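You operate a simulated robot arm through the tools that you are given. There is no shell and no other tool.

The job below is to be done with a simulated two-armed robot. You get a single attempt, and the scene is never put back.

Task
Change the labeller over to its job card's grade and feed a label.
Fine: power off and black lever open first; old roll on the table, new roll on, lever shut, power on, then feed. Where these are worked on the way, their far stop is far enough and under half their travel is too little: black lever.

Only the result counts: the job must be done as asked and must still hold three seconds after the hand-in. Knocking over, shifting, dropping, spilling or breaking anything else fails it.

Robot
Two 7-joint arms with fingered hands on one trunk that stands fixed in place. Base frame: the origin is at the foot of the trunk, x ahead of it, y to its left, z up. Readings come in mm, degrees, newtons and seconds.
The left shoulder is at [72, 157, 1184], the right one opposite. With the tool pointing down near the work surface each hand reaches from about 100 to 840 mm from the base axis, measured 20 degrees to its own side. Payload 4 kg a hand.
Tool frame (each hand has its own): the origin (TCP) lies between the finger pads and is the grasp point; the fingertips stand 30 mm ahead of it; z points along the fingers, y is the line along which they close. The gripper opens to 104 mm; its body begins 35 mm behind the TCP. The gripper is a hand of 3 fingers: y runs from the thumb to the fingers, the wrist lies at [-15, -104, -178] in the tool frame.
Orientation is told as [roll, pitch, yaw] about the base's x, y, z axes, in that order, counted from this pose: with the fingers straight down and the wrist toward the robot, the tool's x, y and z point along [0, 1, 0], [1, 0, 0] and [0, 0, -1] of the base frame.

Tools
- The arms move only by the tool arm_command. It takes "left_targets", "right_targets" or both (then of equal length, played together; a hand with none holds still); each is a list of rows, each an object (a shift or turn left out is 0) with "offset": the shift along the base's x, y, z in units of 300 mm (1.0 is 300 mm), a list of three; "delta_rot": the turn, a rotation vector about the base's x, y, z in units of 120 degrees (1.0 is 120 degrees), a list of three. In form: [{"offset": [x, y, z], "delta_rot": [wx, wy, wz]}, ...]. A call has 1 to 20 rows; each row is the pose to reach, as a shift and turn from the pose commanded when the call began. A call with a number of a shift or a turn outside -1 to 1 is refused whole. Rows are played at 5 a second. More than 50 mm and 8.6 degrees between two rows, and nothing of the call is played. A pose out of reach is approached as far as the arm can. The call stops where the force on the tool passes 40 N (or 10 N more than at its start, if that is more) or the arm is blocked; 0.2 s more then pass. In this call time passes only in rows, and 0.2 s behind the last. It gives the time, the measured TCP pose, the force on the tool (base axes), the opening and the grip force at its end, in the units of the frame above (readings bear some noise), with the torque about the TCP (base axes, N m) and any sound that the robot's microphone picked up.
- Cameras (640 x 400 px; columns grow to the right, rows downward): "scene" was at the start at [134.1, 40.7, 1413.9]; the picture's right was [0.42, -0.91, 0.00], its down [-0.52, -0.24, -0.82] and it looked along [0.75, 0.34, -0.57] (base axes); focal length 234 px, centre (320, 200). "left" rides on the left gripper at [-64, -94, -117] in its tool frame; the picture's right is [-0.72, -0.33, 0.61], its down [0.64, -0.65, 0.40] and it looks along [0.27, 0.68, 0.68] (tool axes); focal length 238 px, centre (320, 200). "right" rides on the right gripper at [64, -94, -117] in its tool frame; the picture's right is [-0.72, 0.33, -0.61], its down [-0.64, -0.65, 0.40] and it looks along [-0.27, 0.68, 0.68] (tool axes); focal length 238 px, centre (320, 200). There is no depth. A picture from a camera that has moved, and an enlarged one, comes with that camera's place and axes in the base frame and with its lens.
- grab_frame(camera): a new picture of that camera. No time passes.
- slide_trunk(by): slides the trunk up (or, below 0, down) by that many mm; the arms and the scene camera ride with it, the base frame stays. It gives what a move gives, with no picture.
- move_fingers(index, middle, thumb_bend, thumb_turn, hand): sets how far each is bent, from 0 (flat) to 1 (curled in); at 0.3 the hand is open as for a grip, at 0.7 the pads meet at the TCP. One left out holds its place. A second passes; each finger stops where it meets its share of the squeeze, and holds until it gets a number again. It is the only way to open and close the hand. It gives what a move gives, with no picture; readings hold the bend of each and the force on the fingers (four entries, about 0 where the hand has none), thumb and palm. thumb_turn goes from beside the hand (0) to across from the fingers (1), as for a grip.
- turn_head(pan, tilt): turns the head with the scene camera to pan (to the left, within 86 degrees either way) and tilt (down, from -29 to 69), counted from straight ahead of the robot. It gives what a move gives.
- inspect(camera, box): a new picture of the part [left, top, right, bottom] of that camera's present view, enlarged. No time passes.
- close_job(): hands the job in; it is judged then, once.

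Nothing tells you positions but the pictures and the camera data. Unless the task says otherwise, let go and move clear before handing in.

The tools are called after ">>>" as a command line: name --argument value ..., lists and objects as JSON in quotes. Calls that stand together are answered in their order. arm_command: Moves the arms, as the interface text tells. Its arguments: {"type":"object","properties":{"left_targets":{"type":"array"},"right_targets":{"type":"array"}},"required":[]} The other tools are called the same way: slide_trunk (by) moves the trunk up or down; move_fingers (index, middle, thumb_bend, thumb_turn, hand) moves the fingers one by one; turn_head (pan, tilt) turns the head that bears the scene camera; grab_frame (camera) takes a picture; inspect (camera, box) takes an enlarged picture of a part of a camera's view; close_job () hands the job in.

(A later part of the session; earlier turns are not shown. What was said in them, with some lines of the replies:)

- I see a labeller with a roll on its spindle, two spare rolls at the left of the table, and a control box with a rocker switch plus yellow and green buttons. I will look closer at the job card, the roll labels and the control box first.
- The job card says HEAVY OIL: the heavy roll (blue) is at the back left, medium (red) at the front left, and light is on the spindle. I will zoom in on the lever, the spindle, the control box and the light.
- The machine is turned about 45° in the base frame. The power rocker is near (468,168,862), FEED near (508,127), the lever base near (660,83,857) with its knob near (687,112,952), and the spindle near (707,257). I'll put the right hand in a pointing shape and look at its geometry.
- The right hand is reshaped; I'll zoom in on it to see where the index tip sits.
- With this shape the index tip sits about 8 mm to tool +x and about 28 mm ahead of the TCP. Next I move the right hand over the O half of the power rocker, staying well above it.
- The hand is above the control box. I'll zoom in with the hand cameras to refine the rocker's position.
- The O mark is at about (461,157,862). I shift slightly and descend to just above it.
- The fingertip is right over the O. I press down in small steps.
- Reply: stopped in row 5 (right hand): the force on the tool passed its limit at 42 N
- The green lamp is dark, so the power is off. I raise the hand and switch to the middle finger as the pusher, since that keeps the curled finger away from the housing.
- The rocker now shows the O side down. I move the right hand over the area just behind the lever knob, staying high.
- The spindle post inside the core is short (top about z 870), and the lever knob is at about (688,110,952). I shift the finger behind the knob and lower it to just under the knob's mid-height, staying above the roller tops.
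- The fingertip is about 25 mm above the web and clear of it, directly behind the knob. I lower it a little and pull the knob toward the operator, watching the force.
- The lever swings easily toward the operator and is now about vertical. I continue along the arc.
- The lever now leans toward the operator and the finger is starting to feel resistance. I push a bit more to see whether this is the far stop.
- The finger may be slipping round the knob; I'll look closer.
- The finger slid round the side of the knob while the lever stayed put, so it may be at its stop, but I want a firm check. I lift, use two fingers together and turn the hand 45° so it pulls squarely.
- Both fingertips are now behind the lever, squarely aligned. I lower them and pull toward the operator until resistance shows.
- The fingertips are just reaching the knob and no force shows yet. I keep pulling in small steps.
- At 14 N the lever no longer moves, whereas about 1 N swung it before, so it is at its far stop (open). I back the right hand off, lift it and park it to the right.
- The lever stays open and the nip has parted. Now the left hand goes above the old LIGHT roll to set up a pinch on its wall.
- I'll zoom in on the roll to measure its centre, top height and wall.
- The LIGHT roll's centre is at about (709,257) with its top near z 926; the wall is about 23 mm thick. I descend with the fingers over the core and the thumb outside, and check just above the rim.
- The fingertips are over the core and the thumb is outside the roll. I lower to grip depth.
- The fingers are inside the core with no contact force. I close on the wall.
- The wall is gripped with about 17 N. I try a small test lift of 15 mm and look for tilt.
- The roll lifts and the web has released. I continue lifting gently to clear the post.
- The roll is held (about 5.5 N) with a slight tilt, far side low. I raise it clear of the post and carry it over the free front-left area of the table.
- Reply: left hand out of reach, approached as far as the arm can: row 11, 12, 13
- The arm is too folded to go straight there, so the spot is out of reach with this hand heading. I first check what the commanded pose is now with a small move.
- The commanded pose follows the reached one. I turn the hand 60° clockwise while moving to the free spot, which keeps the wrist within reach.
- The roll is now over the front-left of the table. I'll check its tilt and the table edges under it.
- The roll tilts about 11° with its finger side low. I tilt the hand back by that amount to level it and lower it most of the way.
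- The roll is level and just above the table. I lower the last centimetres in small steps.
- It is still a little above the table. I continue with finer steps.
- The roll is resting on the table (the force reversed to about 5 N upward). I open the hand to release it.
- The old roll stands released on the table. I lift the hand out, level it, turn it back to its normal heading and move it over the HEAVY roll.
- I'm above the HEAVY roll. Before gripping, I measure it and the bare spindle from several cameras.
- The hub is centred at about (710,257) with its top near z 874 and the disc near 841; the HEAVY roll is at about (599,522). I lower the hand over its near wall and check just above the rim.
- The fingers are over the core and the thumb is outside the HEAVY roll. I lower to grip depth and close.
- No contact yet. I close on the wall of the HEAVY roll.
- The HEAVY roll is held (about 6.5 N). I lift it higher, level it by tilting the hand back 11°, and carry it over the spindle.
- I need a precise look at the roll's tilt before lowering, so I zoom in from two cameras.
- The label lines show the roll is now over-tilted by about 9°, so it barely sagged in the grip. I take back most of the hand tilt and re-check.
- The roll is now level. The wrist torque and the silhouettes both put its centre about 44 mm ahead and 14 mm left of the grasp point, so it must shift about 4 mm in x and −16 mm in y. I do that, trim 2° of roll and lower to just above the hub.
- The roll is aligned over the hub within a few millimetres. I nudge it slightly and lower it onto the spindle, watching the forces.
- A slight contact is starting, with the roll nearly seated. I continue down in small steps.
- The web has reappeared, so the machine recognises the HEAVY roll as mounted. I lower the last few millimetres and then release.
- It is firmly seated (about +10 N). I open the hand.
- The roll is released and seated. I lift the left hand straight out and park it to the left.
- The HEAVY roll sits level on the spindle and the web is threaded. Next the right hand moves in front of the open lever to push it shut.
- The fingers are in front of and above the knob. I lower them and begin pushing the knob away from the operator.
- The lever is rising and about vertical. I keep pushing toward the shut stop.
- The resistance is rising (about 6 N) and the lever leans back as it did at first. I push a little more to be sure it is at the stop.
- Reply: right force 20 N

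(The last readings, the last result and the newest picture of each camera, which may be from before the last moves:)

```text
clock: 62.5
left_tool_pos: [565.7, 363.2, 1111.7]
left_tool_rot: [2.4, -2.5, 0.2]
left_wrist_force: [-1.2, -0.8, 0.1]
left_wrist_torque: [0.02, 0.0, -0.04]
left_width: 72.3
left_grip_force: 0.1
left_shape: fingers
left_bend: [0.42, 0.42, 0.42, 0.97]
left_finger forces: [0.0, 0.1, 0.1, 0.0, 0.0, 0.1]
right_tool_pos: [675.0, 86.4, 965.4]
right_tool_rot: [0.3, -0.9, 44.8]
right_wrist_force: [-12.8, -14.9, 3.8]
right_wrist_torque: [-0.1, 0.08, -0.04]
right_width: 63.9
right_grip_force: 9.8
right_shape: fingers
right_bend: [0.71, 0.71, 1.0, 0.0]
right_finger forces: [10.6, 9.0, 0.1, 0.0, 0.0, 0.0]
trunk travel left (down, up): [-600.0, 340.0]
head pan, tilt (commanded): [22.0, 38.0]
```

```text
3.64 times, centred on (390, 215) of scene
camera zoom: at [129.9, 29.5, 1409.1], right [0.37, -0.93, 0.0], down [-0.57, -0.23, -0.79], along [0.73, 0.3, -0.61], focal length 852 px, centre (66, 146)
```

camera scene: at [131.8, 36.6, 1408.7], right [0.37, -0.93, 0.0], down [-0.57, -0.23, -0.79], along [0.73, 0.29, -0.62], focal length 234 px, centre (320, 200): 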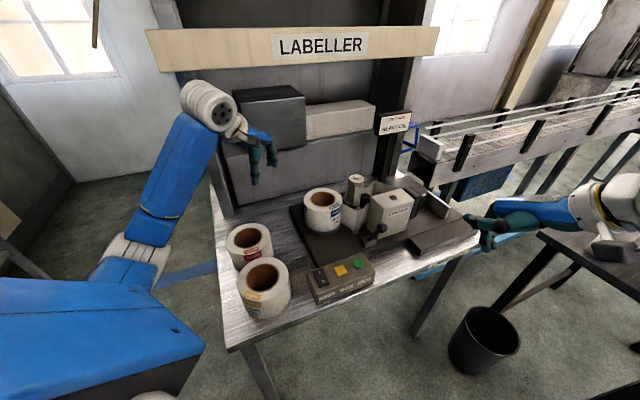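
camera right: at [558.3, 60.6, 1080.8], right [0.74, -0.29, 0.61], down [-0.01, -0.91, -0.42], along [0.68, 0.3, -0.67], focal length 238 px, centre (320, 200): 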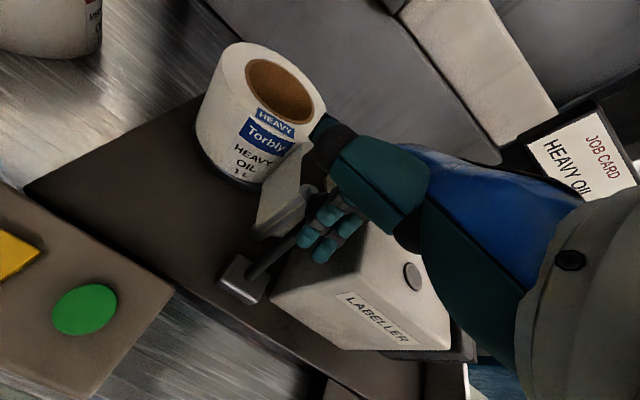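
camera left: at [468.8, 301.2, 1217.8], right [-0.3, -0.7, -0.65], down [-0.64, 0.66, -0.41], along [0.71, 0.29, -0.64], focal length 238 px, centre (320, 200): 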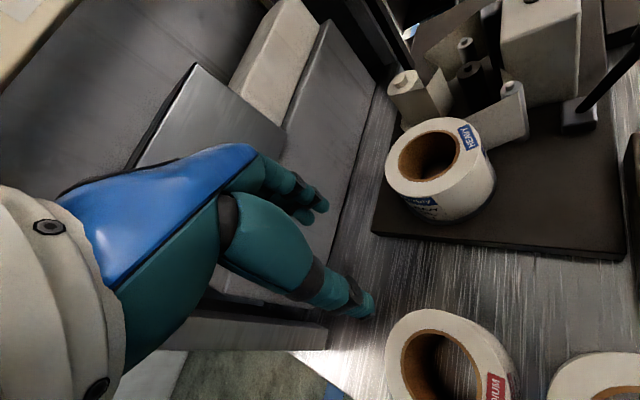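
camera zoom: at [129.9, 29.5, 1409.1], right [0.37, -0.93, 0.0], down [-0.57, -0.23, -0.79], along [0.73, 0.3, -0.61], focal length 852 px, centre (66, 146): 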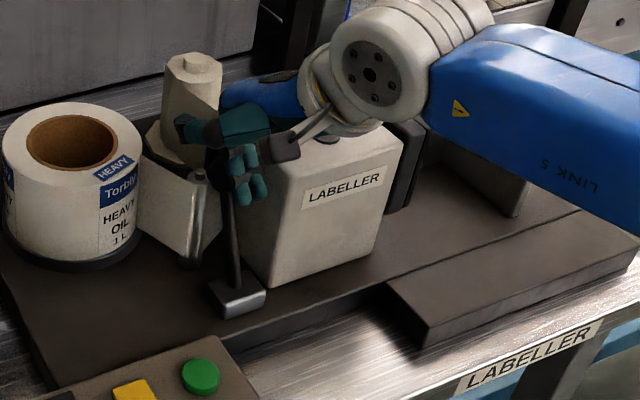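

The lever is firmly at its shut stop (20 N, no more movement). I back off, lift, and re-form the single-finger pointer for the rocker.

>>> arm_command --right_targets '[{"offset": [-0.05, -0.045, 0]}, {"offset": [-0.08, -0.075, 0.1]}, {"offset": [-0.09, -0.085, 0.24]}, {"offset": [-0.2, -0.02, 0.26]}, {"offset": [-0.32, 0.06, 0.26]}, {"offset": [-0.43, 0.14, 0.26]}, {"offset": [-0.53, 0.21, 0.26]}, {"offset": [-0.63, 0.28, 0.26]}]'

>>> move_fingers --hand "right" --index 0.7 --middle 1.0 --thumb_bend 1.0 --thumb_turn 0.0

>>> grab_frame --camera "right"

>>> grab_frame --camera "scene"

>>> inspect --camera "left" --box '[380, 0, 640, 200]'

```text
clock: 64.3
left_tool_pos: [568.5, 367.8, 1107.4]
left_tool_rot: [2.0, -2.3, 0.0]
left_wrist_force: [-0.7, 0.7, 0.8]
left_wrist_torque: [-0.01, 0.02, -0.05]
left_width: 72.3
left_grip_force: 0.0
left_shape: fingers
left_bend: [0.42, 0.42, 0.42, 0.97]
left_finger forces: [0.0, 0.0, 0.0, 0.0, 0.0, 0.1]
right_tool_pos: [490.6, 175.5, 1041.6]
right_tool_rot: [0.3, -0.8, 44.8]
right_wrist_force: [-0.1, 0.8, -0.1]
right_wrist_torque: [-0.02, -0.03, 0.0]
right_width: 61.4
right_grip_force: 0.0
right_shape: fingers
right_bend: [0.7, 0.7, 1.0, 0.0]
right_finger forces: [0.1, 0.1, 0.1, 0.0, 0.0, 0.0]
trunk travel left (down, up): [-600.0, 340.0]
head pan, tilt (commanded): [22.0, 38.0]
```

```text
clock: 65.3
left_tool_pos: [569.9, 367.2, 1107.2]
left_tool_rot: [2.0, -2.4, 0.1]
left_wrist_force: [-0.8, 0.0, 0.3]
left_wrist_torque: [-0.02, -0.03, 0.02]
left_width: 72.3
left_grip_force: 0.0
left_shape: fingers
left_bend: [0.42, 0.42, 0.42, 0.97]
left_finger forces: [0.1, 0.0, 0.0, 0.0, 0.0, 0.0]
right_tool_pos: [490.8, 175.2, 1042.6]
right_tool_rot: [0.3, -0.7, 44.9]
right_wrist_force: [-0.4, 0.4, -0.1]
right_wrist_torque: [-0.07, 0.0, 0.0]
right_width: 61.2
right_grip_force: 0.0
right_shape: fingers
right_bend: [0.7, 1.0, 1.0, 0.0]
right_finger forces: [0.1, 0.1, 0.0, 0.0, 0.0, 0.0]
trunk travel left (down, up): [-600.0, 340.0]
head pan, tilt (commanded): [22.0, 38.0]
```

```text
taken
camera right: at [379.1, 152.1, 1157.9], right [0.74, -0.29, 0.61], down [-0.01, -0.91, -0.42], along [0.68, 0.3, -0.67], focal length 238 px, centre (320, 200)
```

right: 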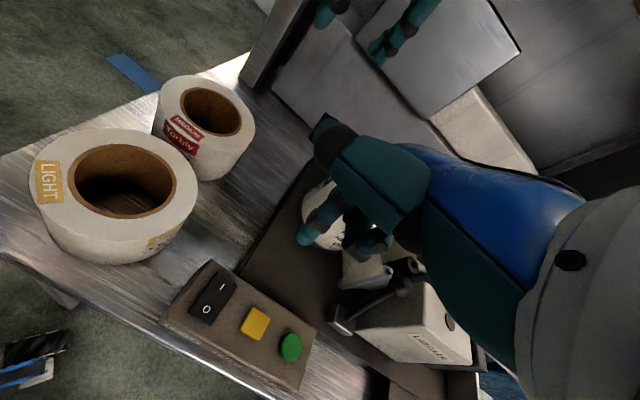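

```text
taken
camera scene: at [134.6, 36.7, 1408.4], right [0.38, -0.93, 0.0], down [-0.57, -0.23, -0.79], along [0.73, 0.29, -0.62], focal length 234 px, centre (320, 200)
```

scene: 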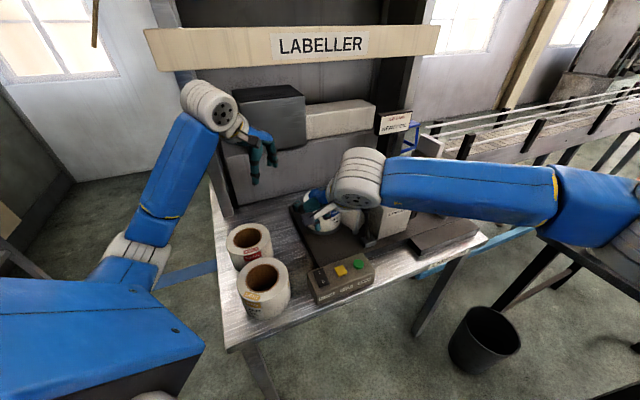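

```text
2.00 times, centred on (510, 100) of left
camera zoom: at [471.1, 300.3, 1216.9], right [-0.3, -0.7, -0.65], down [-0.64, 0.66, -0.41], along [0.71, 0.29, -0.64], focal length 477 px, centre (-60, 400)
```

zoom: 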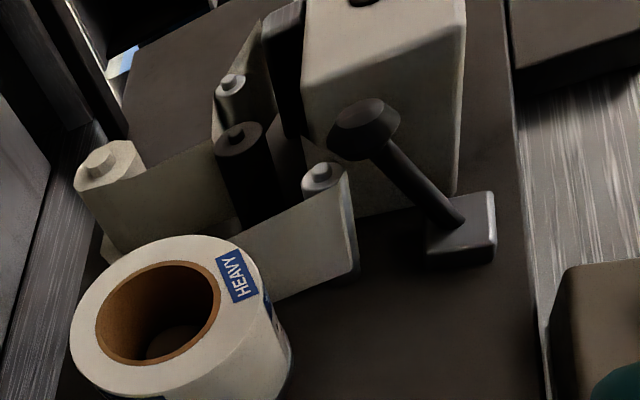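

The lever stays shut. I'll locate the I side of the rocker and the FEED button precisely from this view.

>>> inspect --camera "right" --box '[150, 250, 330, 400]'

>>> inspect --camera "right" --box '[280, 180, 400, 270]'

>>> inspect --camera "scene" --box '[300, 240, 390, 310]'

```text
2.67 times, centred on (240, 325) of right
camera zoom: at [379.1, 152.1, 1157.9], right [0.74, -0.29, 0.61], down [-0.01, -0.91, -0.42], along [0.68, 0.3, -0.67], focal length 636 px, centre (533, -133)
```

zoom: 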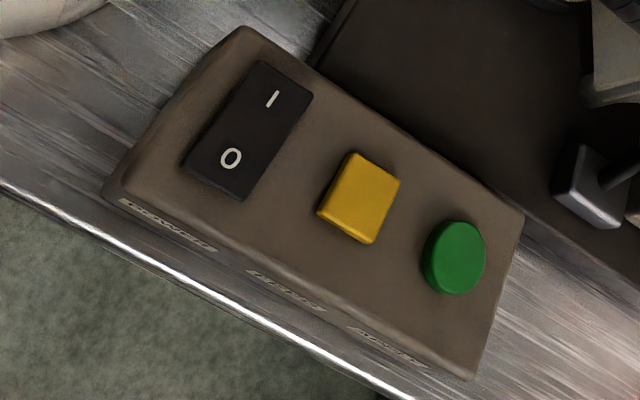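

```text
4.44 times, centred on (340, 225) of right
camera zoom: at [379.1, 152.1, 1157.9], right [0.74, -0.29, 0.61], down [-0.01, -0.91, -0.42], along [0.68, 0.3, -0.67], focal length 1059 px, centre (231, 89)
```

zoom: 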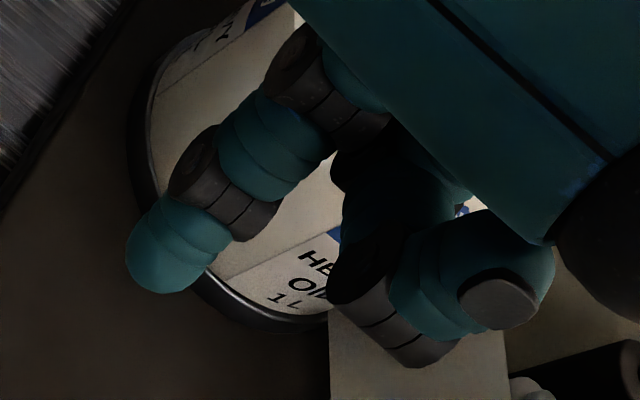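

```text
5.71 times, centred on (345, 275) of scene
camera zoom: at [134.6, 36.7, 1408.4], right [0.38, -0.93, 0.0], down [-0.57, -0.23, -0.79], along [0.73, 0.29, -0.62], focal length 1340 px, centre (177, -229)
```

zoom: 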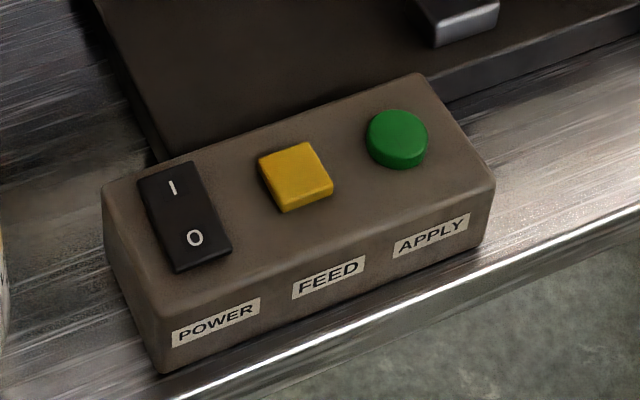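

The I mark is at about (481,176) and FEED at about (509,127). I align the index tip over I and descend to just above it.

>>> arm_command --right_targets '[{"offset": [-0.015, -0.02, -0.12]}, {"offset": [-0.015, -0.02, -0.26]}, {"offset": [-0.015, -0.02, -0.4]}, {"offset": [-0.015, -0.02, -0.43]}]'

>>> inspect --camera "right" --box '[220, 150, 420, 310]'

>>> inspect --camera "scene" --box '[290, 210, 390, 310]'

```text
clock: 66.3
left_tool_pos: [569.9, 366.9, 1107.3]
left_tool_rot: [2.2, -2.4, -0.1]
left_wrist_force: [1.2, 0.2, -0.1]
left_wrist_torque: [0.04, 0.0, 0.03]
left_width: 72.4
left_grip_force: 0.0
left_shape: fingers
left_bend: [0.42, 0.42, 0.42, 0.97]
left_finger forces: [0.1, 0.0, 0.0, 0.0, 0.0, 0.0]
right_tool_pos: [483.4, 170.8, 912.8]
right_tool_rot: [0.5, -0.7, 44.9]
right_wrist_force: [-0.8, -0.3, -0.4]
right_wrist_torque: [-0.02, 0.01, -0.01]
right_width: 61.1
right_grip_force: 0.1
right_shape: fingers
right_bend: [0.7, 1.0, 1.0, 0.0]
right_finger forces: [0.2, 0.0, 0.0, 0.0, 0.0, 0.1]
trunk travel left (down, up): [-600.0, 340.0]
head pan, tilt (commanded): [22.0, 38.0]
```

```text
2.50 times, centred on (320, 230) of right
camera zoom: at [372.7, 147.6, 1028.9], right [0.74, -0.29, 0.61], down [-0.01, -0.91, -0.42], along [0.68, 0.3, -0.67], focal length 596 px, centre (320, 125)
```

zoom: 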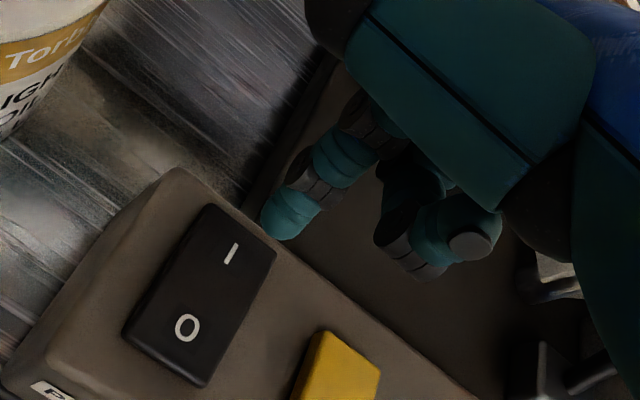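

```text
4.00 times, centred on (340, 260) of scene
camera zoom: at [134.5, 36.8, 1408.4], right [0.38, -0.93, 0.0], down [-0.57, -0.23, -0.79], along [0.73, 0.29, -0.62], focal length 938 px, centre (240, -40)
```

zoom: 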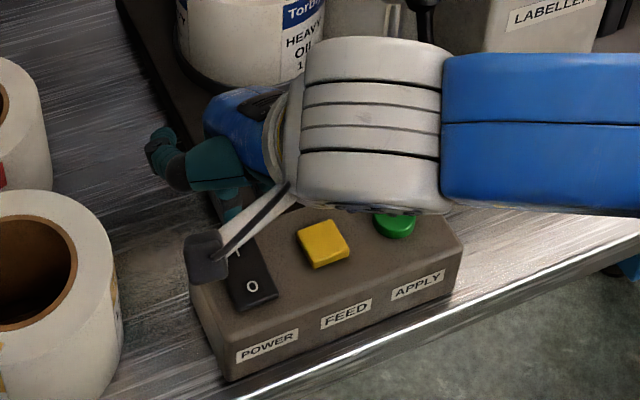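

The fingertip is right over the I mark. I press down.

>>> arm_command --right_targets '[{"offset": [0, 0, -0.03]}, {"offset": [0, 0, -0.05]}, {"offset": [0, 0, -0.06]}, {"offset": [0, 0, -0.07]}, {"offset": [0, 0, -0.08]}]'

>>> inspect --camera "right" --box '[220, 150, 420, 310]'

>>> inspect --camera "left" --box '[440, 0, 640, 150]'

>>> inspect --camera "scene" --box '[340, 150, 440, 250]'

```text
clock: 67.5
left_tool_pos: [569.5, 368.6, 1109.5]
left_tool_rot: [2.3, -2.5, -0.1]
left_wrist_force: [0.5, 0.2, 0.4]
left_wrist_torque: [0.01, -0.01, 0.03]
left_width: 72.3
left_grip_force: 0.1
left_shape: fingers
left_bend: [0.42, 0.42, 0.42, 0.97]
left_finger forces: [0.1, 0.0, 0.0, 0.0, 0.0, 0.0]
right_tool_pos: [484.5, 171.5, 893.5]
right_tool_rot: [0.3, -1.1, 44.8]
right_wrist_force: [4.9, 1.3, 19.2]
right_wrist_torque: [0.29, -0.09, -0.05]
right_width: 61.5
right_grip_force: 9.5
right_shape: fingers
right_bend: [0.7, 1.0, 1.0, 0.0]
right_finger forces: [19.6, 0.1, 0.0, 0.0, 0.0, 0.0]
trunk travel left (down, up): [-600.0, 340.0]
head pan, tilt (commanded): [22.0, 38.0]
```

```text
2.50 times, centred on (320, 230) of right
camera zoom: at [372.6, 148.6, 1007.8], right [0.73, -0.29, 0.62], down [-0.01, -0.91, -0.42], along [0.68, 0.3, -0.67], focal length 596 px, centre (320, 125)
```

zoom: 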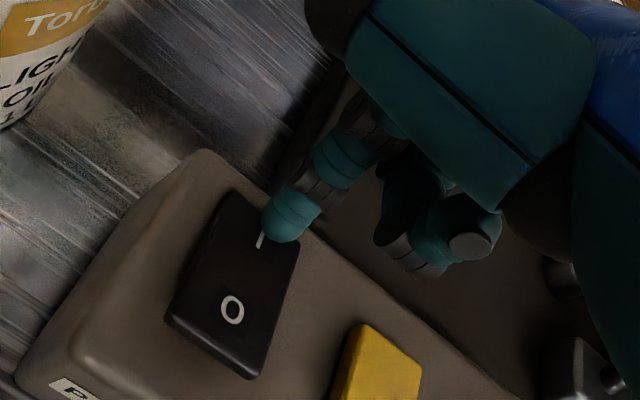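

```text
2.67 times, centred on (540, 75) of left
camera zoom: at [469.3, 299.6, 1218.4], right [-0.3, -0.7, -0.65], down [-0.64, 0.66, -0.41], along [0.71, 0.29, -0.64], focal length 636 px, centre (-267, 533)
```

zoom: 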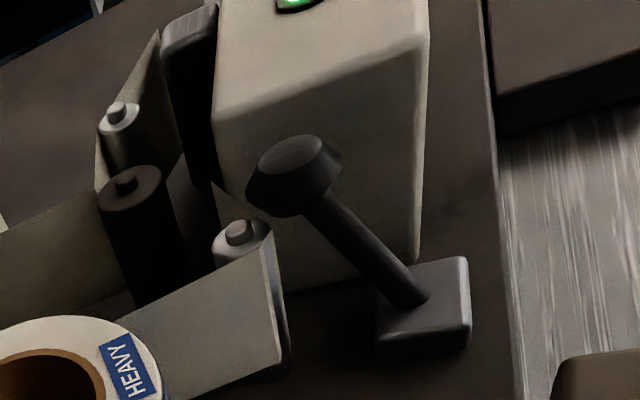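

```text
4.00 times, centred on (390, 200) of scene
camera zoom: at [132.0, 35.8, 1409.1], right [0.38, -0.93, 0.0], down [-0.57, -0.23, -0.79], along [0.73, 0.29, -0.62], focal length 938 px, centre (40, 200)
```

zoom: 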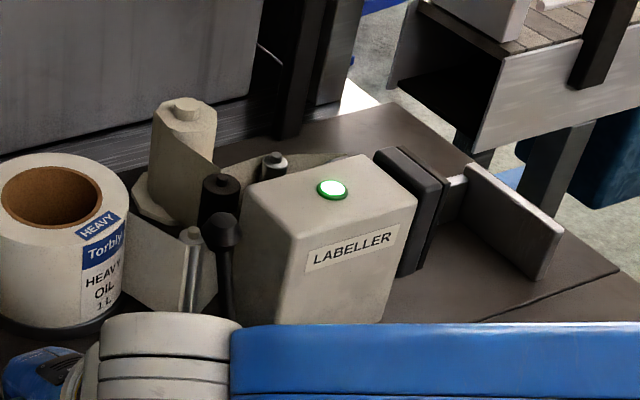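

The power lamp is lit green. I lift and move the fingertip over the yellow FEED button.

>>> arm_command --right_targets '[{"offset": [0, 0, 0.1]}, {"offset": [0, 0, 0.2]}, {"offset": [0.048, -0.085, 0.2]}, {"offset": [0.095, -0.17, 0.2]}, {"offset": [0.095, -0.17, 0.1]}]'

>>> inspect --camera "right" --box '[220, 150, 420, 310]'

>>> inspect --camera "scene" --box '[290, 210, 390, 310]'

```text
clock: 68.7
left_tool_pos: [568.6, 367.1, 1107.3]
left_tool_rot: [2.0, -2.4, -0.1]
left_wrist_force: [-0.5, -0.1, -0.3]
left_wrist_torque: [0.02, -0.03, 0.03]
left_width: 72.6
left_grip_force: 0.1
left_shape: fingers
left_bend: [0.42, 0.42, 0.42, 0.97]
left_finger forces: [0.1, 0.0, 0.0, 0.1, 0.1, 0.1]
right_tool_pos: [510.4, 121.1, 918.8]
right_tool_rot: [0.5, -0.7, 45.0]
right_wrist_force: [-0.3, 0.7, 0.6]
right_wrist_torque: [0.0, -0.01, 0.04]
right_width: 61.1
right_grip_force: 0.1
right_shape: fingers
right_bend: [0.7, 1.0, 1.0, 0.0]
right_finger forces: [0.0, 0.1, 0.0, 0.0, 0.0, 0.1]
trunk travel left (down, up): [-600.0, 340.0]
head pan, tilt (commanded): [22.0, 38.0]
```

```text
2.50 times, centred on (320, 230) of right
camera zoom: at [399.7, 97.6, 1034.4], right [0.74, -0.29, 0.61], down [-0.01, -0.91, -0.42], along [0.68, 0.3, -0.67], focal length 596 px, centre (320, 125)
```

zoom: 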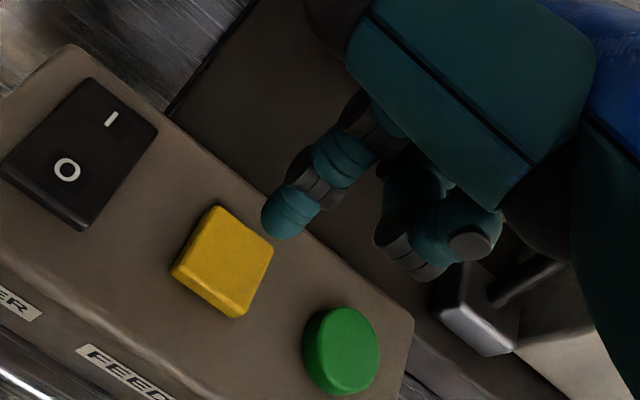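

```text
4.00 times, centred on (340, 260) of scene
camera zoom: at [134.7, 36.3, 1408.5], right [0.37, -0.93, 0.0], down [-0.57, -0.23, -0.79], along [0.73, 0.29, -0.62], focal length 938 px, centre (240, -40)
```

zoom: 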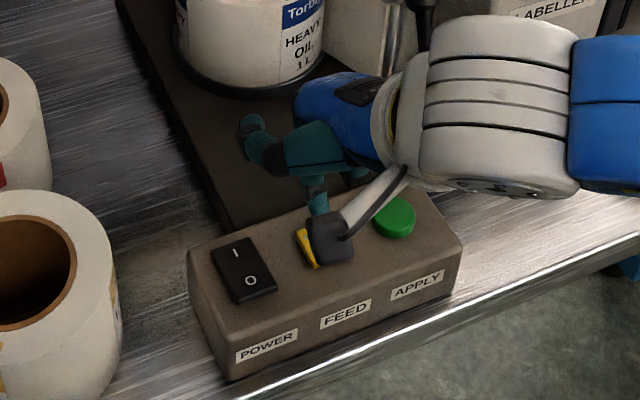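

The fingertip is centred over the yellow FEED button. I press it once.

>>> arm_command --right_targets '[{"offset": [0, -0.005, -0.05]}, {"offset": [0, -0.005, -0.075]}, {"offset": [0, -0.005, -0.085]}, {"offset": [0, -0.005, -0.095]}, {"offset": [0, -0.005, -0.105]}]'

>>> inspect --camera "right" --box '[220, 150, 420, 310]'

>>> inspect --camera "scene" --box '[340, 150, 440, 250]'

>>> inspect --camera "left" --box '[380, 0, 640, 200]'

```text
clock: 69.9
left_tool_pos: [569.1, 368.7, 1108.2]
left_tool_rot: [2.1, -2.4, 0.1]
left_wrist_force: [0.3, 0.1, 0.1]
left_wrist_torque: [-0.01, -0.01, -0.01]
left_width: 72.5
left_grip_force: 0.1
left_shape: fingers
left_bend: [0.42, 0.42, 0.42, 0.97]
left_finger forces: [0.0, 0.0, 0.0, 0.1, 0.0, 0.0]
right_tool_pos: [512.2, 119.4, 889.5]
right_tool_rot: [0.4, -1.0, 44.9]
right_wrist_force: [2.1, 1.0, 11.0]
right_wrist_torque: [0.16, -0.06, -0.01]
right_width: 61.5
right_grip_force: 4.9
right_shape: fingers
right_bend: [0.7, 1.0, 1.0, 0.0]
right_finger forces: [10.6, 0.1, 0.1, 0.0, 0.0, 0.0]
trunk travel left (down, up): [-600.0, 340.0]
head pan, tilt (commanded): [22.0, 38.0]
heard: click
```

```text
2.50 times, centred on (320, 230) of right
camera zoom: at [401.1, 96.3, 1005.5], right [0.73, -0.29, 0.61], down [-0.01, -0.91, -0.42], along [0.68, 0.3, -0.67], focal length 596 px, centre (320, 125)
```

zoom: 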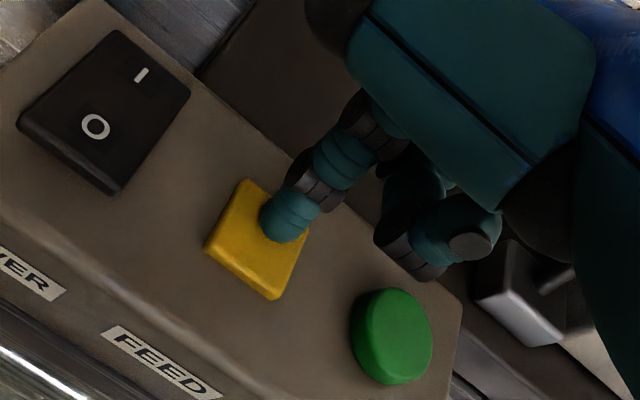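

```text
4.00 times, centred on (390, 200) of scene
camera zoom: at [132.8, 36.0, 1408.9], right [0.38, -0.93, 0.0], down [-0.57, -0.23, -0.79], along [0.73, 0.29, -0.62], focal length 938 px, centre (40, 200)
```

zoom: 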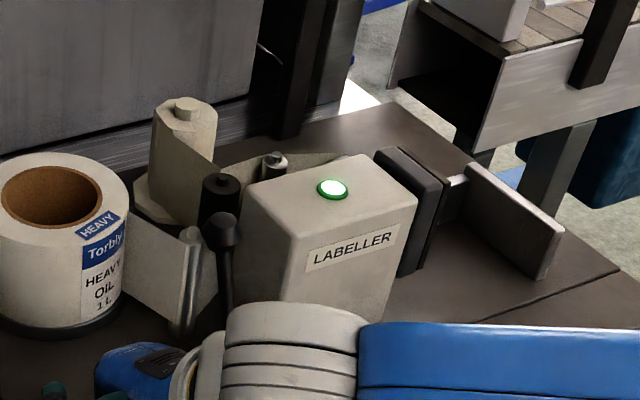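

```text
2.00 times, centred on (510, 100) of left
camera zoom: at [469.8, 300.0, 1217.8], right [-0.3, -0.7, -0.65], down [-0.64, 0.66, -0.41], along [0.71, 0.29, -0.64], focal length 477 px, centre (-60, 400)
```

zoom: 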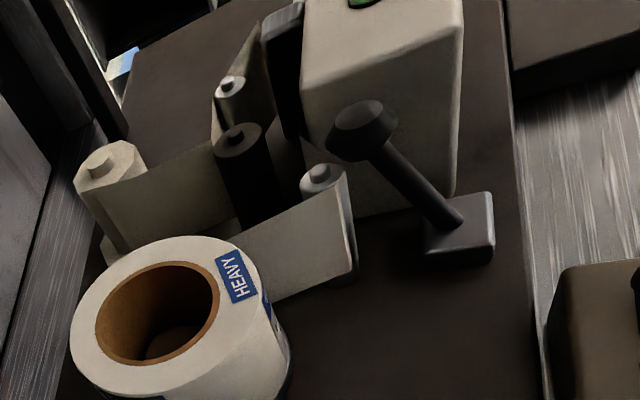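

A click was heard as the FEED button went down. I lift off and look at the outlet for the fed label.

>>> arm_command --right_targets '[{"offset": [0, 0, 0.08]}, {"offset": [0, 0, 0.2]}, {"offset": [0, 0, 0.35]}, {"offset": [-0.03, -0.12, 0.45]}, {"offset": [-0.06, -0.26, 0.52]}, {"offset": [-0.09, -0.4, 0.58]}, {"offset": [-0.12, -0.54, 0.62]}, {"offset": [-0.15, -0.68, 0.65]}]'

>>> grab_frame --camera "scene"

>>> inspect --camera "scene" --box '[340, 150, 480, 260]'

>>> inspect --camera "right" --box '[180, 20, 400, 220]'

>>> inspect --camera "left" --box '[380, 0, 640, 200]'

```text
clock: 71.7
left_tool_pos: [568.4, 366.3, 1109.5]
left_tool_rot: [2.3, -2.4, 0.0]
left_wrist_force: [-0.5, 0.1, -0.5]
left_wrist_torque: [0.03, -0.05, 0.0]
left_width: 72.1
left_grip_force: 0.1
left_shape: fingers
left_bend: [0.42, 0.42, 0.42, 0.97]
left_finger forces: [0.0, 0.0, 0.1, 0.1, 0.0, 0.0]
right_tool_pos: [467.0, -87.7, 1082.4]
right_tool_rot: [0.4, -0.7, 44.9]
right_wrist_force: [-0.8, 0.0, 0.1]
right_wrist_torque: [-0.03, 0.0, -0.04]
right_width: 61.2
right_grip_force: 0.1
right_shape: fingers
right_bend: [0.7, 1.0, 1.0, 0.0]
right_finger forces: [0.1, 0.0, 0.0, 0.0, 0.0, 0.0]
trunk travel left (down, up): [-600.0, 340.0]
head pan, tilt (commanded): [22.0, 38.0]
```

```text
taken
camera scene: at [132.2, 32.5, 1408.8], right [0.38, -0.93, 0.0], down [-0.57, -0.23, -0.79], along [0.73, 0.3, -0.62], focal length 234 px, centre (320, 200)
```

scene: 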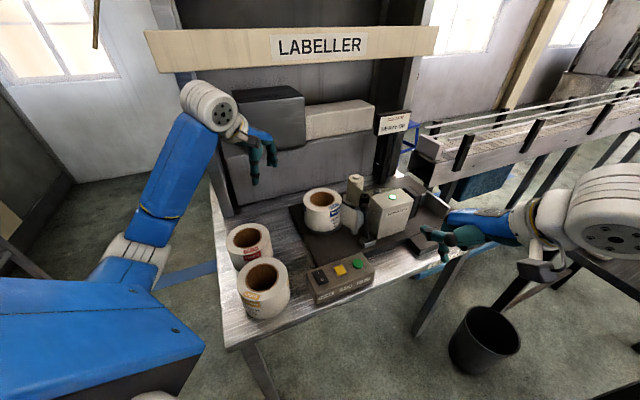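

```text
3.64 times, centred on (410, 205) of scene
camera zoom: at [132.2, 32.5, 1408.8], right [0.38, -0.93, 0.0], down [-0.57, -0.23, -0.79], along [0.73, 0.3, -0.62], focal length 852 px, centre (-7, 182)
```

zoom: 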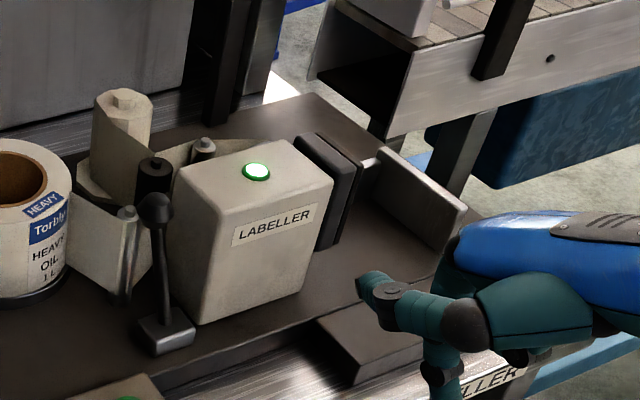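

```text
2.00 times, centred on (290, 120) of right
camera zoom: at [355.2, -111.5, 1197.8], right [0.74, -0.29, 0.61], down [-0.01, -0.91, -0.42], along [0.68, 0.3, -0.67], focal length 477 px, centre (380, 360)
```

zoom: 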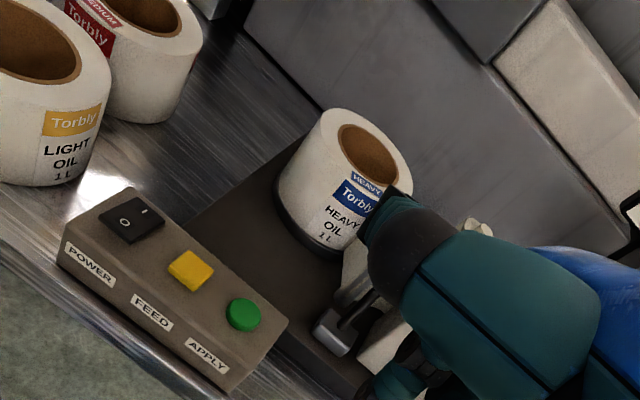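

```text
2.00 times, centred on (510, 100) of left
camera zoom: at [469.3, 297.7, 1218.4], right [-0.3, -0.69, -0.66], down [-0.64, 0.66, -0.41], along [0.71, 0.3, -0.64], focal length 477 px, centre (-60, 400)
```

zoom: 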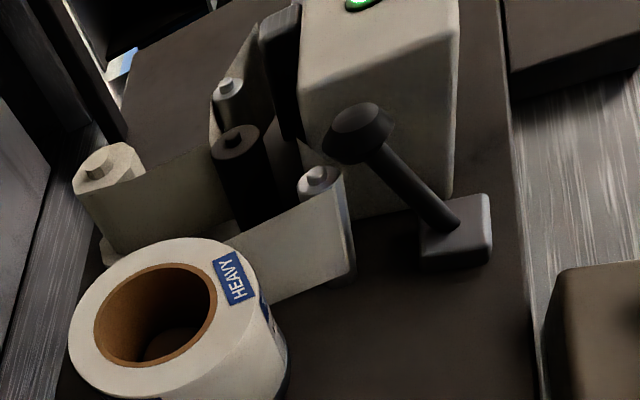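

The roll, lever, lamp and button look right, but I want to see whether a label actually came out. I raise the left hand and use its camera to look behind the housing.

>>> arm_command --left_targets '[{"offset": [0, 0, 0.13]}, {"offset": [0.05, -0.05, 0.22]}, {"offset": [0.12, -0.16, 0.25]}, {"offset": [0.2, -0.28, 0.25]}, {"offset": [0.28, -0.4, 0.25]}, {"offset": [0.36, -0.52, 0.25]}, {"offset": [0.44, -0.64, 0.25]}, {"offset": [0.52, -0.75, 0.25]}]'

>>> grab_frame --camera "left"

>>> grab_frame --camera "scene"

```text
clock: 73.5
left_tool_pos: [727.8, 137.4, 1182.3]
left_tool_rot: [2.4, -2.4, 0.0]
left_wrist_force: [-0.4, -1.1, -0.3]
left_wrist_torque: [0.0, -0.01, 0.0]
left_width: 72.5
left_grip_force: 0.1
left_shape: fingers
left_bend: [0.42, 0.42, 0.42, 0.97]
left_finger forces: [0.1, 0.0, 0.1, 0.0, 0.0, 0.0]
right_tool_pos: [469.2, -89.5, 1081.7]
right_tool_rot: [0.6, -0.9, 44.8]
right_wrist_force: [0.4, -0.6, 0.0]
right_wrist_torque: [0.01, 0.03, 0.02]
right_width: 61.1
right_grip_force: 0.1
right_shape: fingers
right_bend: [0.7, 1.0, 1.0, 0.0]
right_finger forces: [0.1, 0.0, 0.0, 0.0, 0.0, 0.0]
trunk travel left (down, up): [-600.0, 340.0]
head pan, tilt (commanded): [22.0, 38.0]
```

```text
taken
camera left: at [628.1, 69.7, 1291.0], right [-0.3, -0.69, -0.66], down [-0.64, 0.66, -0.4], along [0.71, 0.3, -0.64], focal length 238 px, centre (320, 200)
```

left: 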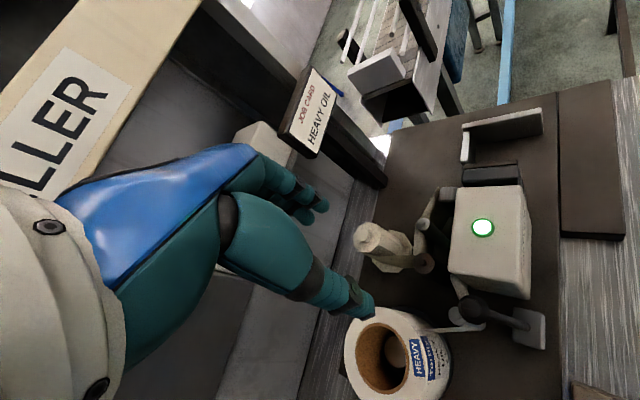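

```text
taken
camera scene: at [135.8, 30.4, 1408.4], right [0.38, -0.93, 0.0], down [-0.57, -0.23, -0.79], along [0.73, 0.3, -0.62], focal length 234 px, centre (320, 200)
```

scene: 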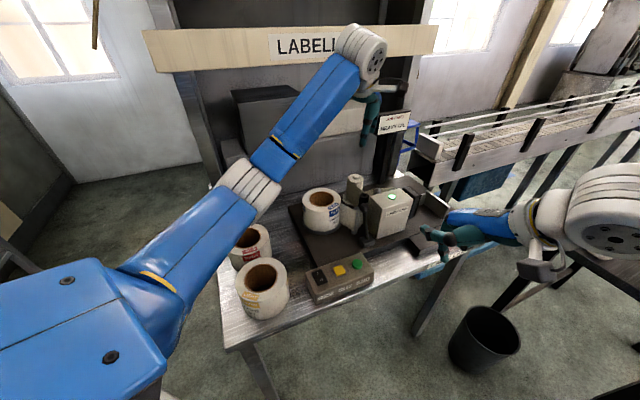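

>>> inspect --camera "left" --box '[330, 90, 570, 330]'

>>> inspect --camera "left" --box '[400, 130, 560, 250]'

```text
1.67 times, centred on (450, 210) of left
camera zoom: at [628.1, 69.7, 1291.0], right [-0.3, -0.69, -0.66], down [-0.64, 0.66, -0.4], along [0.71, 0.3, -0.64], focal length 397 px, centre (103, 183)
```

zoom: 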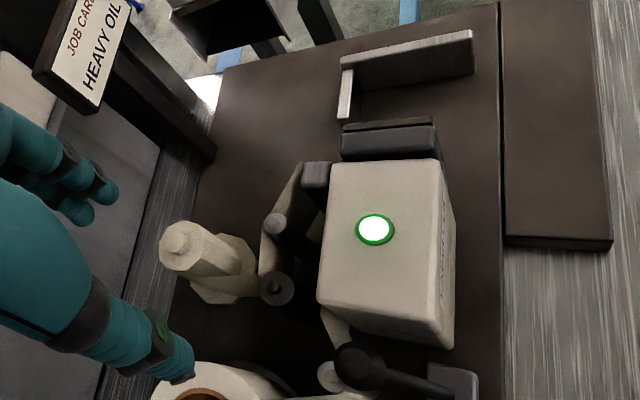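

```text
3.33 times, centred on (480, 190) of left
camera zoom: at [628.1, 69.7, 1291.0], right [-0.3, -0.69, -0.66], down [-0.64, 0.66, -0.4], along [0.71, 0.3, -0.64], focal length 794 px, centre (-213, 233)
```

zoom: 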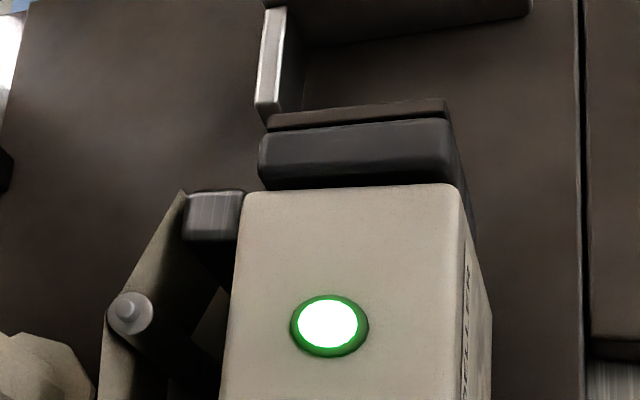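

I'll zoom more closely around the applicator pad and the web for any sign of a fed label.

>>> inspect --camera "left" --box '[450, 130, 550, 200]'

>>> inspect --camera "scene" --box '[395, 170, 455, 230]'

>>> inspect --camera "left" --box '[400, 170, 500, 270]'

>>> grab_frame --camera "right"

```text
5.71 times, centred on (500, 165) of left
camera zoom: at [628.1, 69.7, 1291.0], right [-0.3, -0.69, -0.66], down [-0.64, 0.66, -0.4], along [0.71, 0.3, -0.64], focal length 1362 px, centre (-709, 400)
```

zoom: 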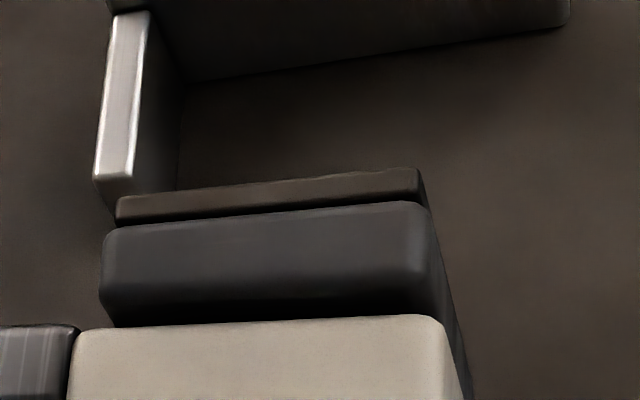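

```text
6.67 times, centred on (425, 200) of scene
camera zoom: at [135.8, 30.4, 1408.4], right [0.38, -0.93, 0.0], down [-0.57, -0.23, -0.79], along [0.73, 0.3, -0.62], focal length 1563 px, centre (-380, 200)
```

zoom: 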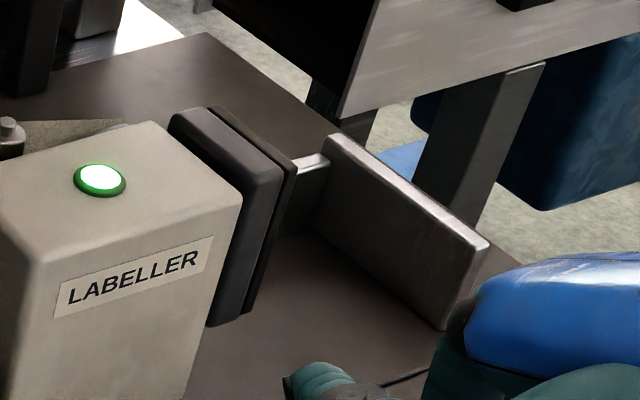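

```text
4.00 times, centred on (450, 220) of left
camera zoom: at [628.1, 69.7, 1291.0], right [-0.3, -0.69, -0.66], down [-0.64, 0.66, -0.4], along [0.71, 0.3, -0.64], focal length 953 px, centre (-200, 120)
```

zoom: 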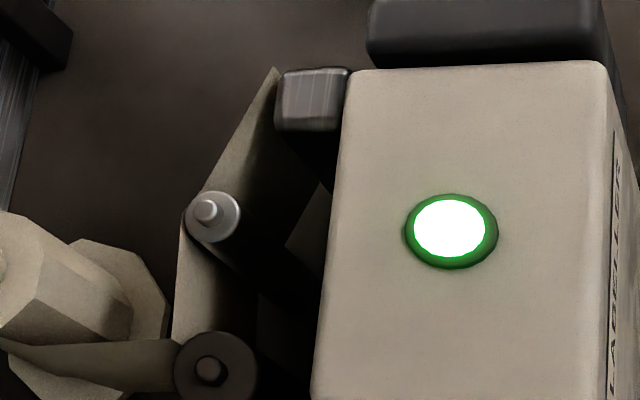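

```text
taken
camera right: at [358.0, -113.0, 1196.7], right [0.74, -0.29, 0.61], down [-0.01, -0.91, -0.42], along [0.68, 0.3, -0.67], focal length 238 px, centre (320, 200)
```

right: 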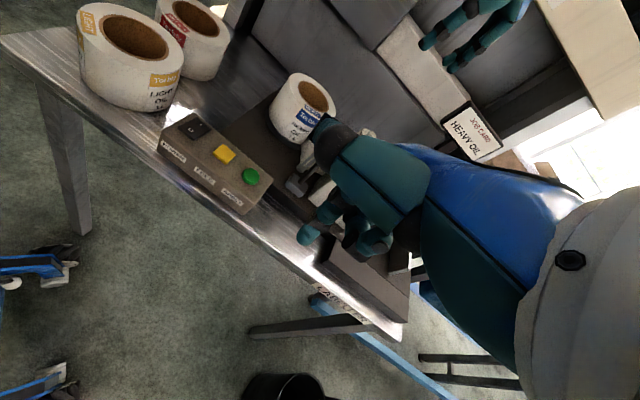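

No label shows from these angles, because the applicator pad's face points to the machine's right. I move the right hand out to the right so its camera can see that face.

>>> arm_command --right_targets '[{"offset": [0.06, -0.06, 0.02], "delta_rot": [0, 0, -0.0625]}, {"offset": [0.14, -0.12, 0.03], "delta_rot": [0, 0, -0.125]}, {"offset": [0.24, -0.18, 0.03], "delta_rot": [0, 0, -0.1875]}, {"offset": [0.34, -0.24, 0.03], "delta_rot": [0, 0, -0.25]}, {"offset": [0.46, -0.32, 0.03], "delta_rot": [0, 0, -0.3125]}, {"offset": [0.58, -0.4, 0.03], "delta_rot": [0, 0, -0.375]}]'

>>> grab_frame --camera "right"

>>> turn_head --pan 5 --tilt 35

>>> grab_frame --camera "scene"

```text
clock: 74.9
left_tool_pos: [726.0, 139.1, 1180.8]
left_tool_rot: [2.3, -2.4, 0.0]
left_wrist_force: [0.6, 0.6, 0.3]
left_wrist_torque: [0.02, 0.01, -0.03]
left_width: 72.7
left_grip_force: 0.1
left_shape: fingers
left_bend: [0.42, 0.42, 0.42, 0.97]
left_finger forces: [0.0, 0.0, 0.0, 0.1, 0.1, 0.0]
right_tool_pos: [642.2, -207.0, 1091.4]
right_tool_rot: [0.4, -0.7, -0.2]
right_wrist_force: [0.6, -0.6, 0.0]
right_wrist_torque: [0.01, -0.01, -0.01]
right_width: 61.0
right_grip_force: 0.1
right_shape: fingers
right_bend: [0.7, 1.0, 1.0, 0.0]
right_finger forces: [0.0, 0.1, 0.0, 0.0, 0.1, 0.0]
trunk travel left (down, up): [-600.0, 340.0]
head pan, tilt (commanded): [22.0, 38.0]
```

```text
taken
camera right: at [549.2, -144.5, 1207.6], right [0.32, -0.72, 0.61], down [-0.65, -0.63, -0.42], along [0.69, -0.27, -0.67], focal length 238 px, centre (320, 200)
```

right: 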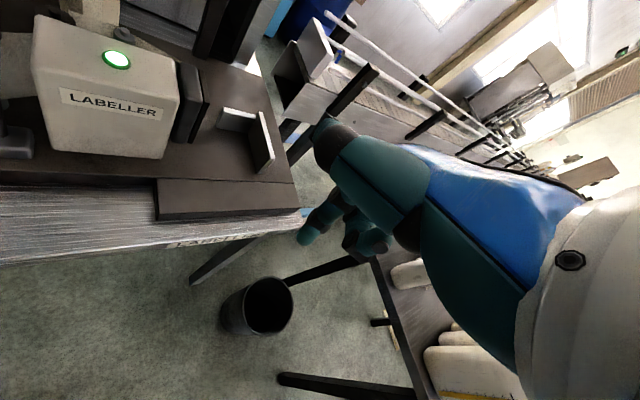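

```text
clock: 75.7
left_tool_pos: [724.8, 141.3, 1182.3]
left_tool_rot: [2.1, -2.4, 0.0]
left_wrist_force: [-0.3, -0.6, 0.3]
left_wrist_torque: [0.01, -0.01, -0.01]
left_width: 72.5
left_grip_force: 0.1
left_shape: fingers
left_bend: [0.42, 0.42, 0.42, 0.97]
left_finger forces: [0.0, 0.1, 0.0, 0.1, 0.0, 0.0]
right_tool_pos: [640.3, -207.5, 1091.1]
right_tool_rot: [0.4, -0.7, -0.1]
right_wrist_force: [-0.6, 0.5, 0.9]
right_wrist_torque: [0.01, -0.01, -0.02]
right_width: 60.8
right_grip_force: 0.0
right_shape: fingers
right_bend: [0.7, 1.0, 1.0, 0.0]
right_finger forces: [0.2, 0.0, 0.1, 0.0, 0.1, 0.0]
trunk travel left (down, up): [-600.0, 340.0]
head pan, tilt (commanded): [5.0, 35.0]
```

```text
taken
camera scene: at [142.8, 8.7, 1413.0], right [0.09, -1.0, 0.0], down [-0.57, -0.05, -0.82], along [0.81, 0.07, -0.58], focal length 234 px, centre (320, 200)
```

scene: 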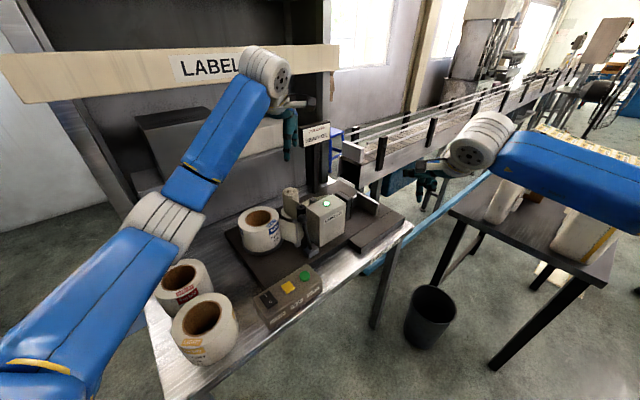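

I continue outward a little more so the camera gets past the pad's plane.

>>> arm_command --right_targets '[{"offset": [0.12, -0.01, 0]}, {"offset": [0.24, -0.02, 0]}, {"offset": [0.36, -0.03, 0]}, {"offset": [0.48, -0.04, 0]}, {"offset": [0.56, -0.05, 0]}]'

>>> grab_frame --camera "right"

>>> inspect --camera "right" --box '[0, 40, 200, 240]'

```text
clock: 76.9
left_tool_pos: [727.0, 141.3, 1181.0]
left_tool_rot: [2.3, -2.3, 0.0]
left_wrist_force: [-0.4, -1.1, -0.6]
left_wrist_torque: [-0.01, -0.02, -0.04]
left_width: 72.5
left_grip_force: 0.1
left_shape: fingers
left_bend: [0.42, 0.42, 0.42, 0.97]
left_finger forces: [0.0, 0.0, 0.1, 0.0, 0.1, 0.0]
right_tool_pos: [807.8, -220.7, 1089.2]
right_tool_rot: [0.3, -0.7, -0.1]
right_wrist_force: [0.1, 0.6, 0.4]
right_wrist_torque: [0.04, 0.02, 0.03]
right_width: 60.9
right_grip_force: 0.1
right_shape: fingers
right_bend: [0.7, 1.0, 1.0, 0.0]
right_finger forces: [0.0, 0.1, 0.1, 0.1, 0.0, 0.0]
trunk travel left (down, up): [-600.0, 340.0]
head pan, tilt (commanded): [5.0, 35.0]
```

```text
taken
camera right: at [715.0, -157.5, 1205.5], right [0.32, -0.72, 0.61], down [-0.65, -0.64, -0.41], along [0.69, -0.27, -0.67], focal length 238 px, centre (320, 200)
```

right: 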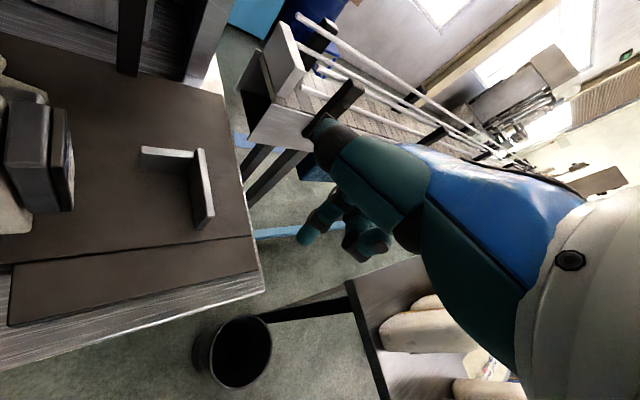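

```text
2.00 times, centred on (100, 140) of right
camera zoom: at [715.0, -157.5, 1205.5], right [0.32, -0.72, 0.61], down [-0.65, -0.64, -0.41], along [0.69, -0.27, -0.67], focal length 477 px, centre (760, 320)
```

zoom: 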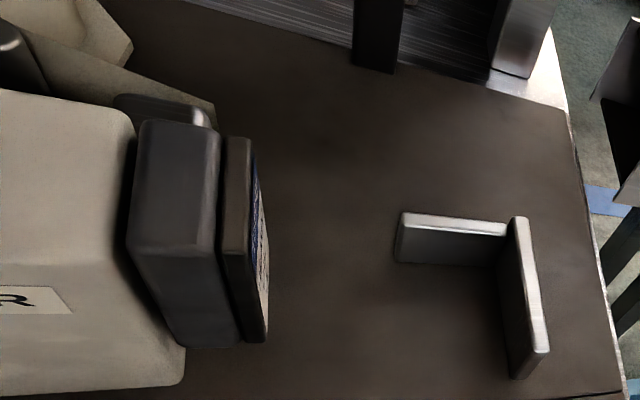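

A blue HEAVY label is now on the applicator pad's face, so the feed worked. I retract both arms clear and do a final check.

>>> arm_command --right_targets '[{"offset": [-0.12, 0.01, 0]}, {"offset": [-0.24, 0.02, 0]}, {"offset": [-0.36, 0.03, 0.03]}, {"offset": [-0.48, 0.04, 0.06]}, {"offset": [-0.6, 0.06, 0.1]}, {"offset": [-0.7, 0.08, 0.15]}]' --left_targets '[{"offset": [-0.06, 0.11, 0.02]}, {"offset": [-0.12, 0.22, 0.04]}, {"offset": [-0.2, 0.34, 0.06]}, {"offset": [-0.28, 0.46, 0.08]}, {"offset": [-0.36, 0.58, 0.1]}, {"offset": [-0.44, 0.7, 0.12]}]'

>>> turn_head --pan 25 --tilt 38

>>> grab_frame --camera "scene"

>>> inspect --camera "scene" --box '[210, 170, 450, 330]'

>>> grab_frame --camera "left"

```text
clock: 78.3
left_tool_pos: [592.3, 353.6, 1220.1]
left_tool_rot: [2.1, -2.5, -0.1]
left_wrist_force: [-0.2, -0.5, -0.6]
left_wrist_torque: [-0.02, -0.03, -0.01]
left_width: 72.4
left_grip_force: 0.0
left_shape: fingers
left_bend: [0.42, 0.42, 0.42, 0.97]
left_finger forces: [0.0, 0.1, 0.0, 0.0, 0.0, 0.0]
right_tool_pos: [596.0, -195.2, 1138.2]
right_tool_rot: [0.4, -0.8, -0.3]
right_wrist_force: [-0.8, -0.2, 0.1]
right_wrist_torque: [0.01, 0.0, -0.01]
right_width: 61.4
right_grip_force: 0.1
right_shape: fingers
right_bend: [0.7, 1.0, 1.0, 0.0]
right_finger forces: [0.0, 0.0, 0.0, 0.0, 0.0, 0.1]
trunk travel left (down, up): [-600.0, 340.0]
head pan, tilt (commanded): [5.0, 35.0]
```

```text
clock: 79.2
left_tool_pos: [596.3, 351.2, 1219.8]
left_tool_rot: [2.3, -2.3, 0.1]
left_wrist_force: [0.5, -0.4, 0.2]
left_wrist_torque: [0.0, -0.02, 0.04]
left_width: 72.5
left_grip_force: 0.0
left_shape: fingers
left_bend: [0.42, 0.42, 0.42, 0.97]
left_finger forces: [0.0, 0.0, 0.1, 0.0, 0.1, 0.0]
right_tool_pos: [598.7, -196.9, 1137.1]
right_tool_rot: [0.3, -0.7, -0.1]
right_wrist_force: [-0.7, 0.4, 0.0]
right_wrist_torque: [0.02, 0.03, 0.0]
right_width: 61.3
right_grip_force: 0.1
right_shape: fingers
right_bend: [0.7, 1.0, 1.0, 0.0]
right_finger forces: [0.0, 0.0, 0.0, 0.0, 0.0, 0.0]
trunk travel left (down, up): [-600.0, 340.0]
head pan, tilt (commanded): [25.0, 38.0]
```

```text
taken
camera scene: at [133.0, 39.5, 1408.4], right [0.42, -0.91, 0.0], down [-0.56, -0.26, -0.79], along [0.71, 0.33, -0.62], focal length 234 px, centre (320, 200)
```

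scene: 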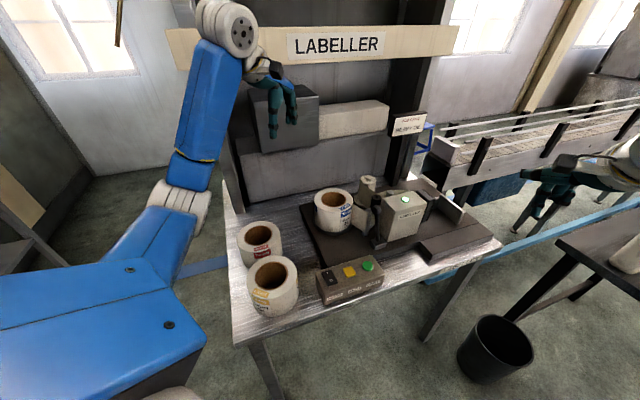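

```text
2.50 times, centred on (330, 250) of scene
camera zoom: at [133.0, 39.5, 1408.4], right [0.42, -0.91, 0.0], down [-0.56, -0.26, -0.79], along [0.71, 0.33, -0.62], focal length 586 px, centre (295, 75)
```

zoom: 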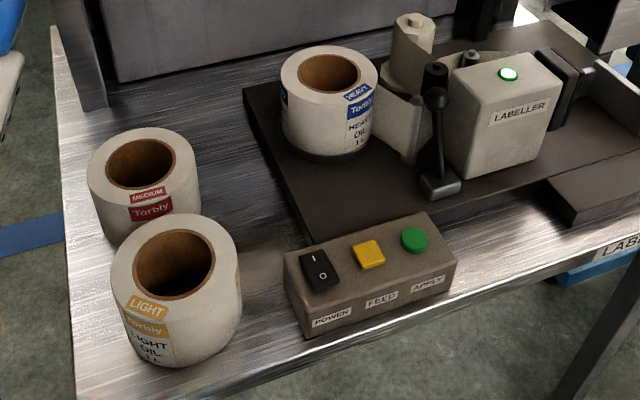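

```text
taken
camera left: at [496.3, 284.1, 1328.3], right [-0.3, -0.7, -0.65], down [-0.64, 0.66, -0.41], along [0.71, 0.29, -0.64], focal length 238 px, centre (320, 200)
```

left: 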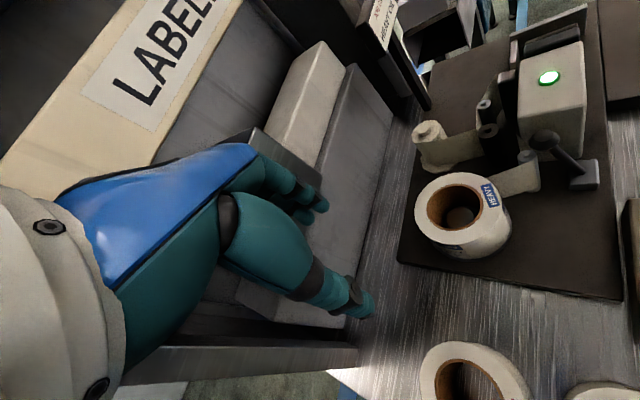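

The final view matches the job: HEAVY roll on the spindle, lever shut, lamp green, a HEAVY label on the pad. The old LIGHT roll stands on the table, the MEDIUM roll is where it was, and both hands are clear, so I hand it in.

>>> close_job

```text
The job is handed in.
```

The labeller is changed over to HEAVY OIL, as its job card asks, and one label has been fed. The job is handed in.

- **Order of work:** I switched the power off and opened the black lever to its far stop before touching the rolls. After the swap I shut the lever fully, switched the power on and pressed FEED once.
- **Rolls:** The old LIGHT roll stands at the front left of the table. The HEAVY roll sits level on the spindle with the web threaded. The MEDIUM roll was not moved.
- **Label:** After the FEED press I moved the right-hand camera round to check the applicator pad, and a blue HEAVY label was on its face.
- **At hand-in:** The power lamp was green, nothing had been knocked or dropped, and both hands were clear of the machine.
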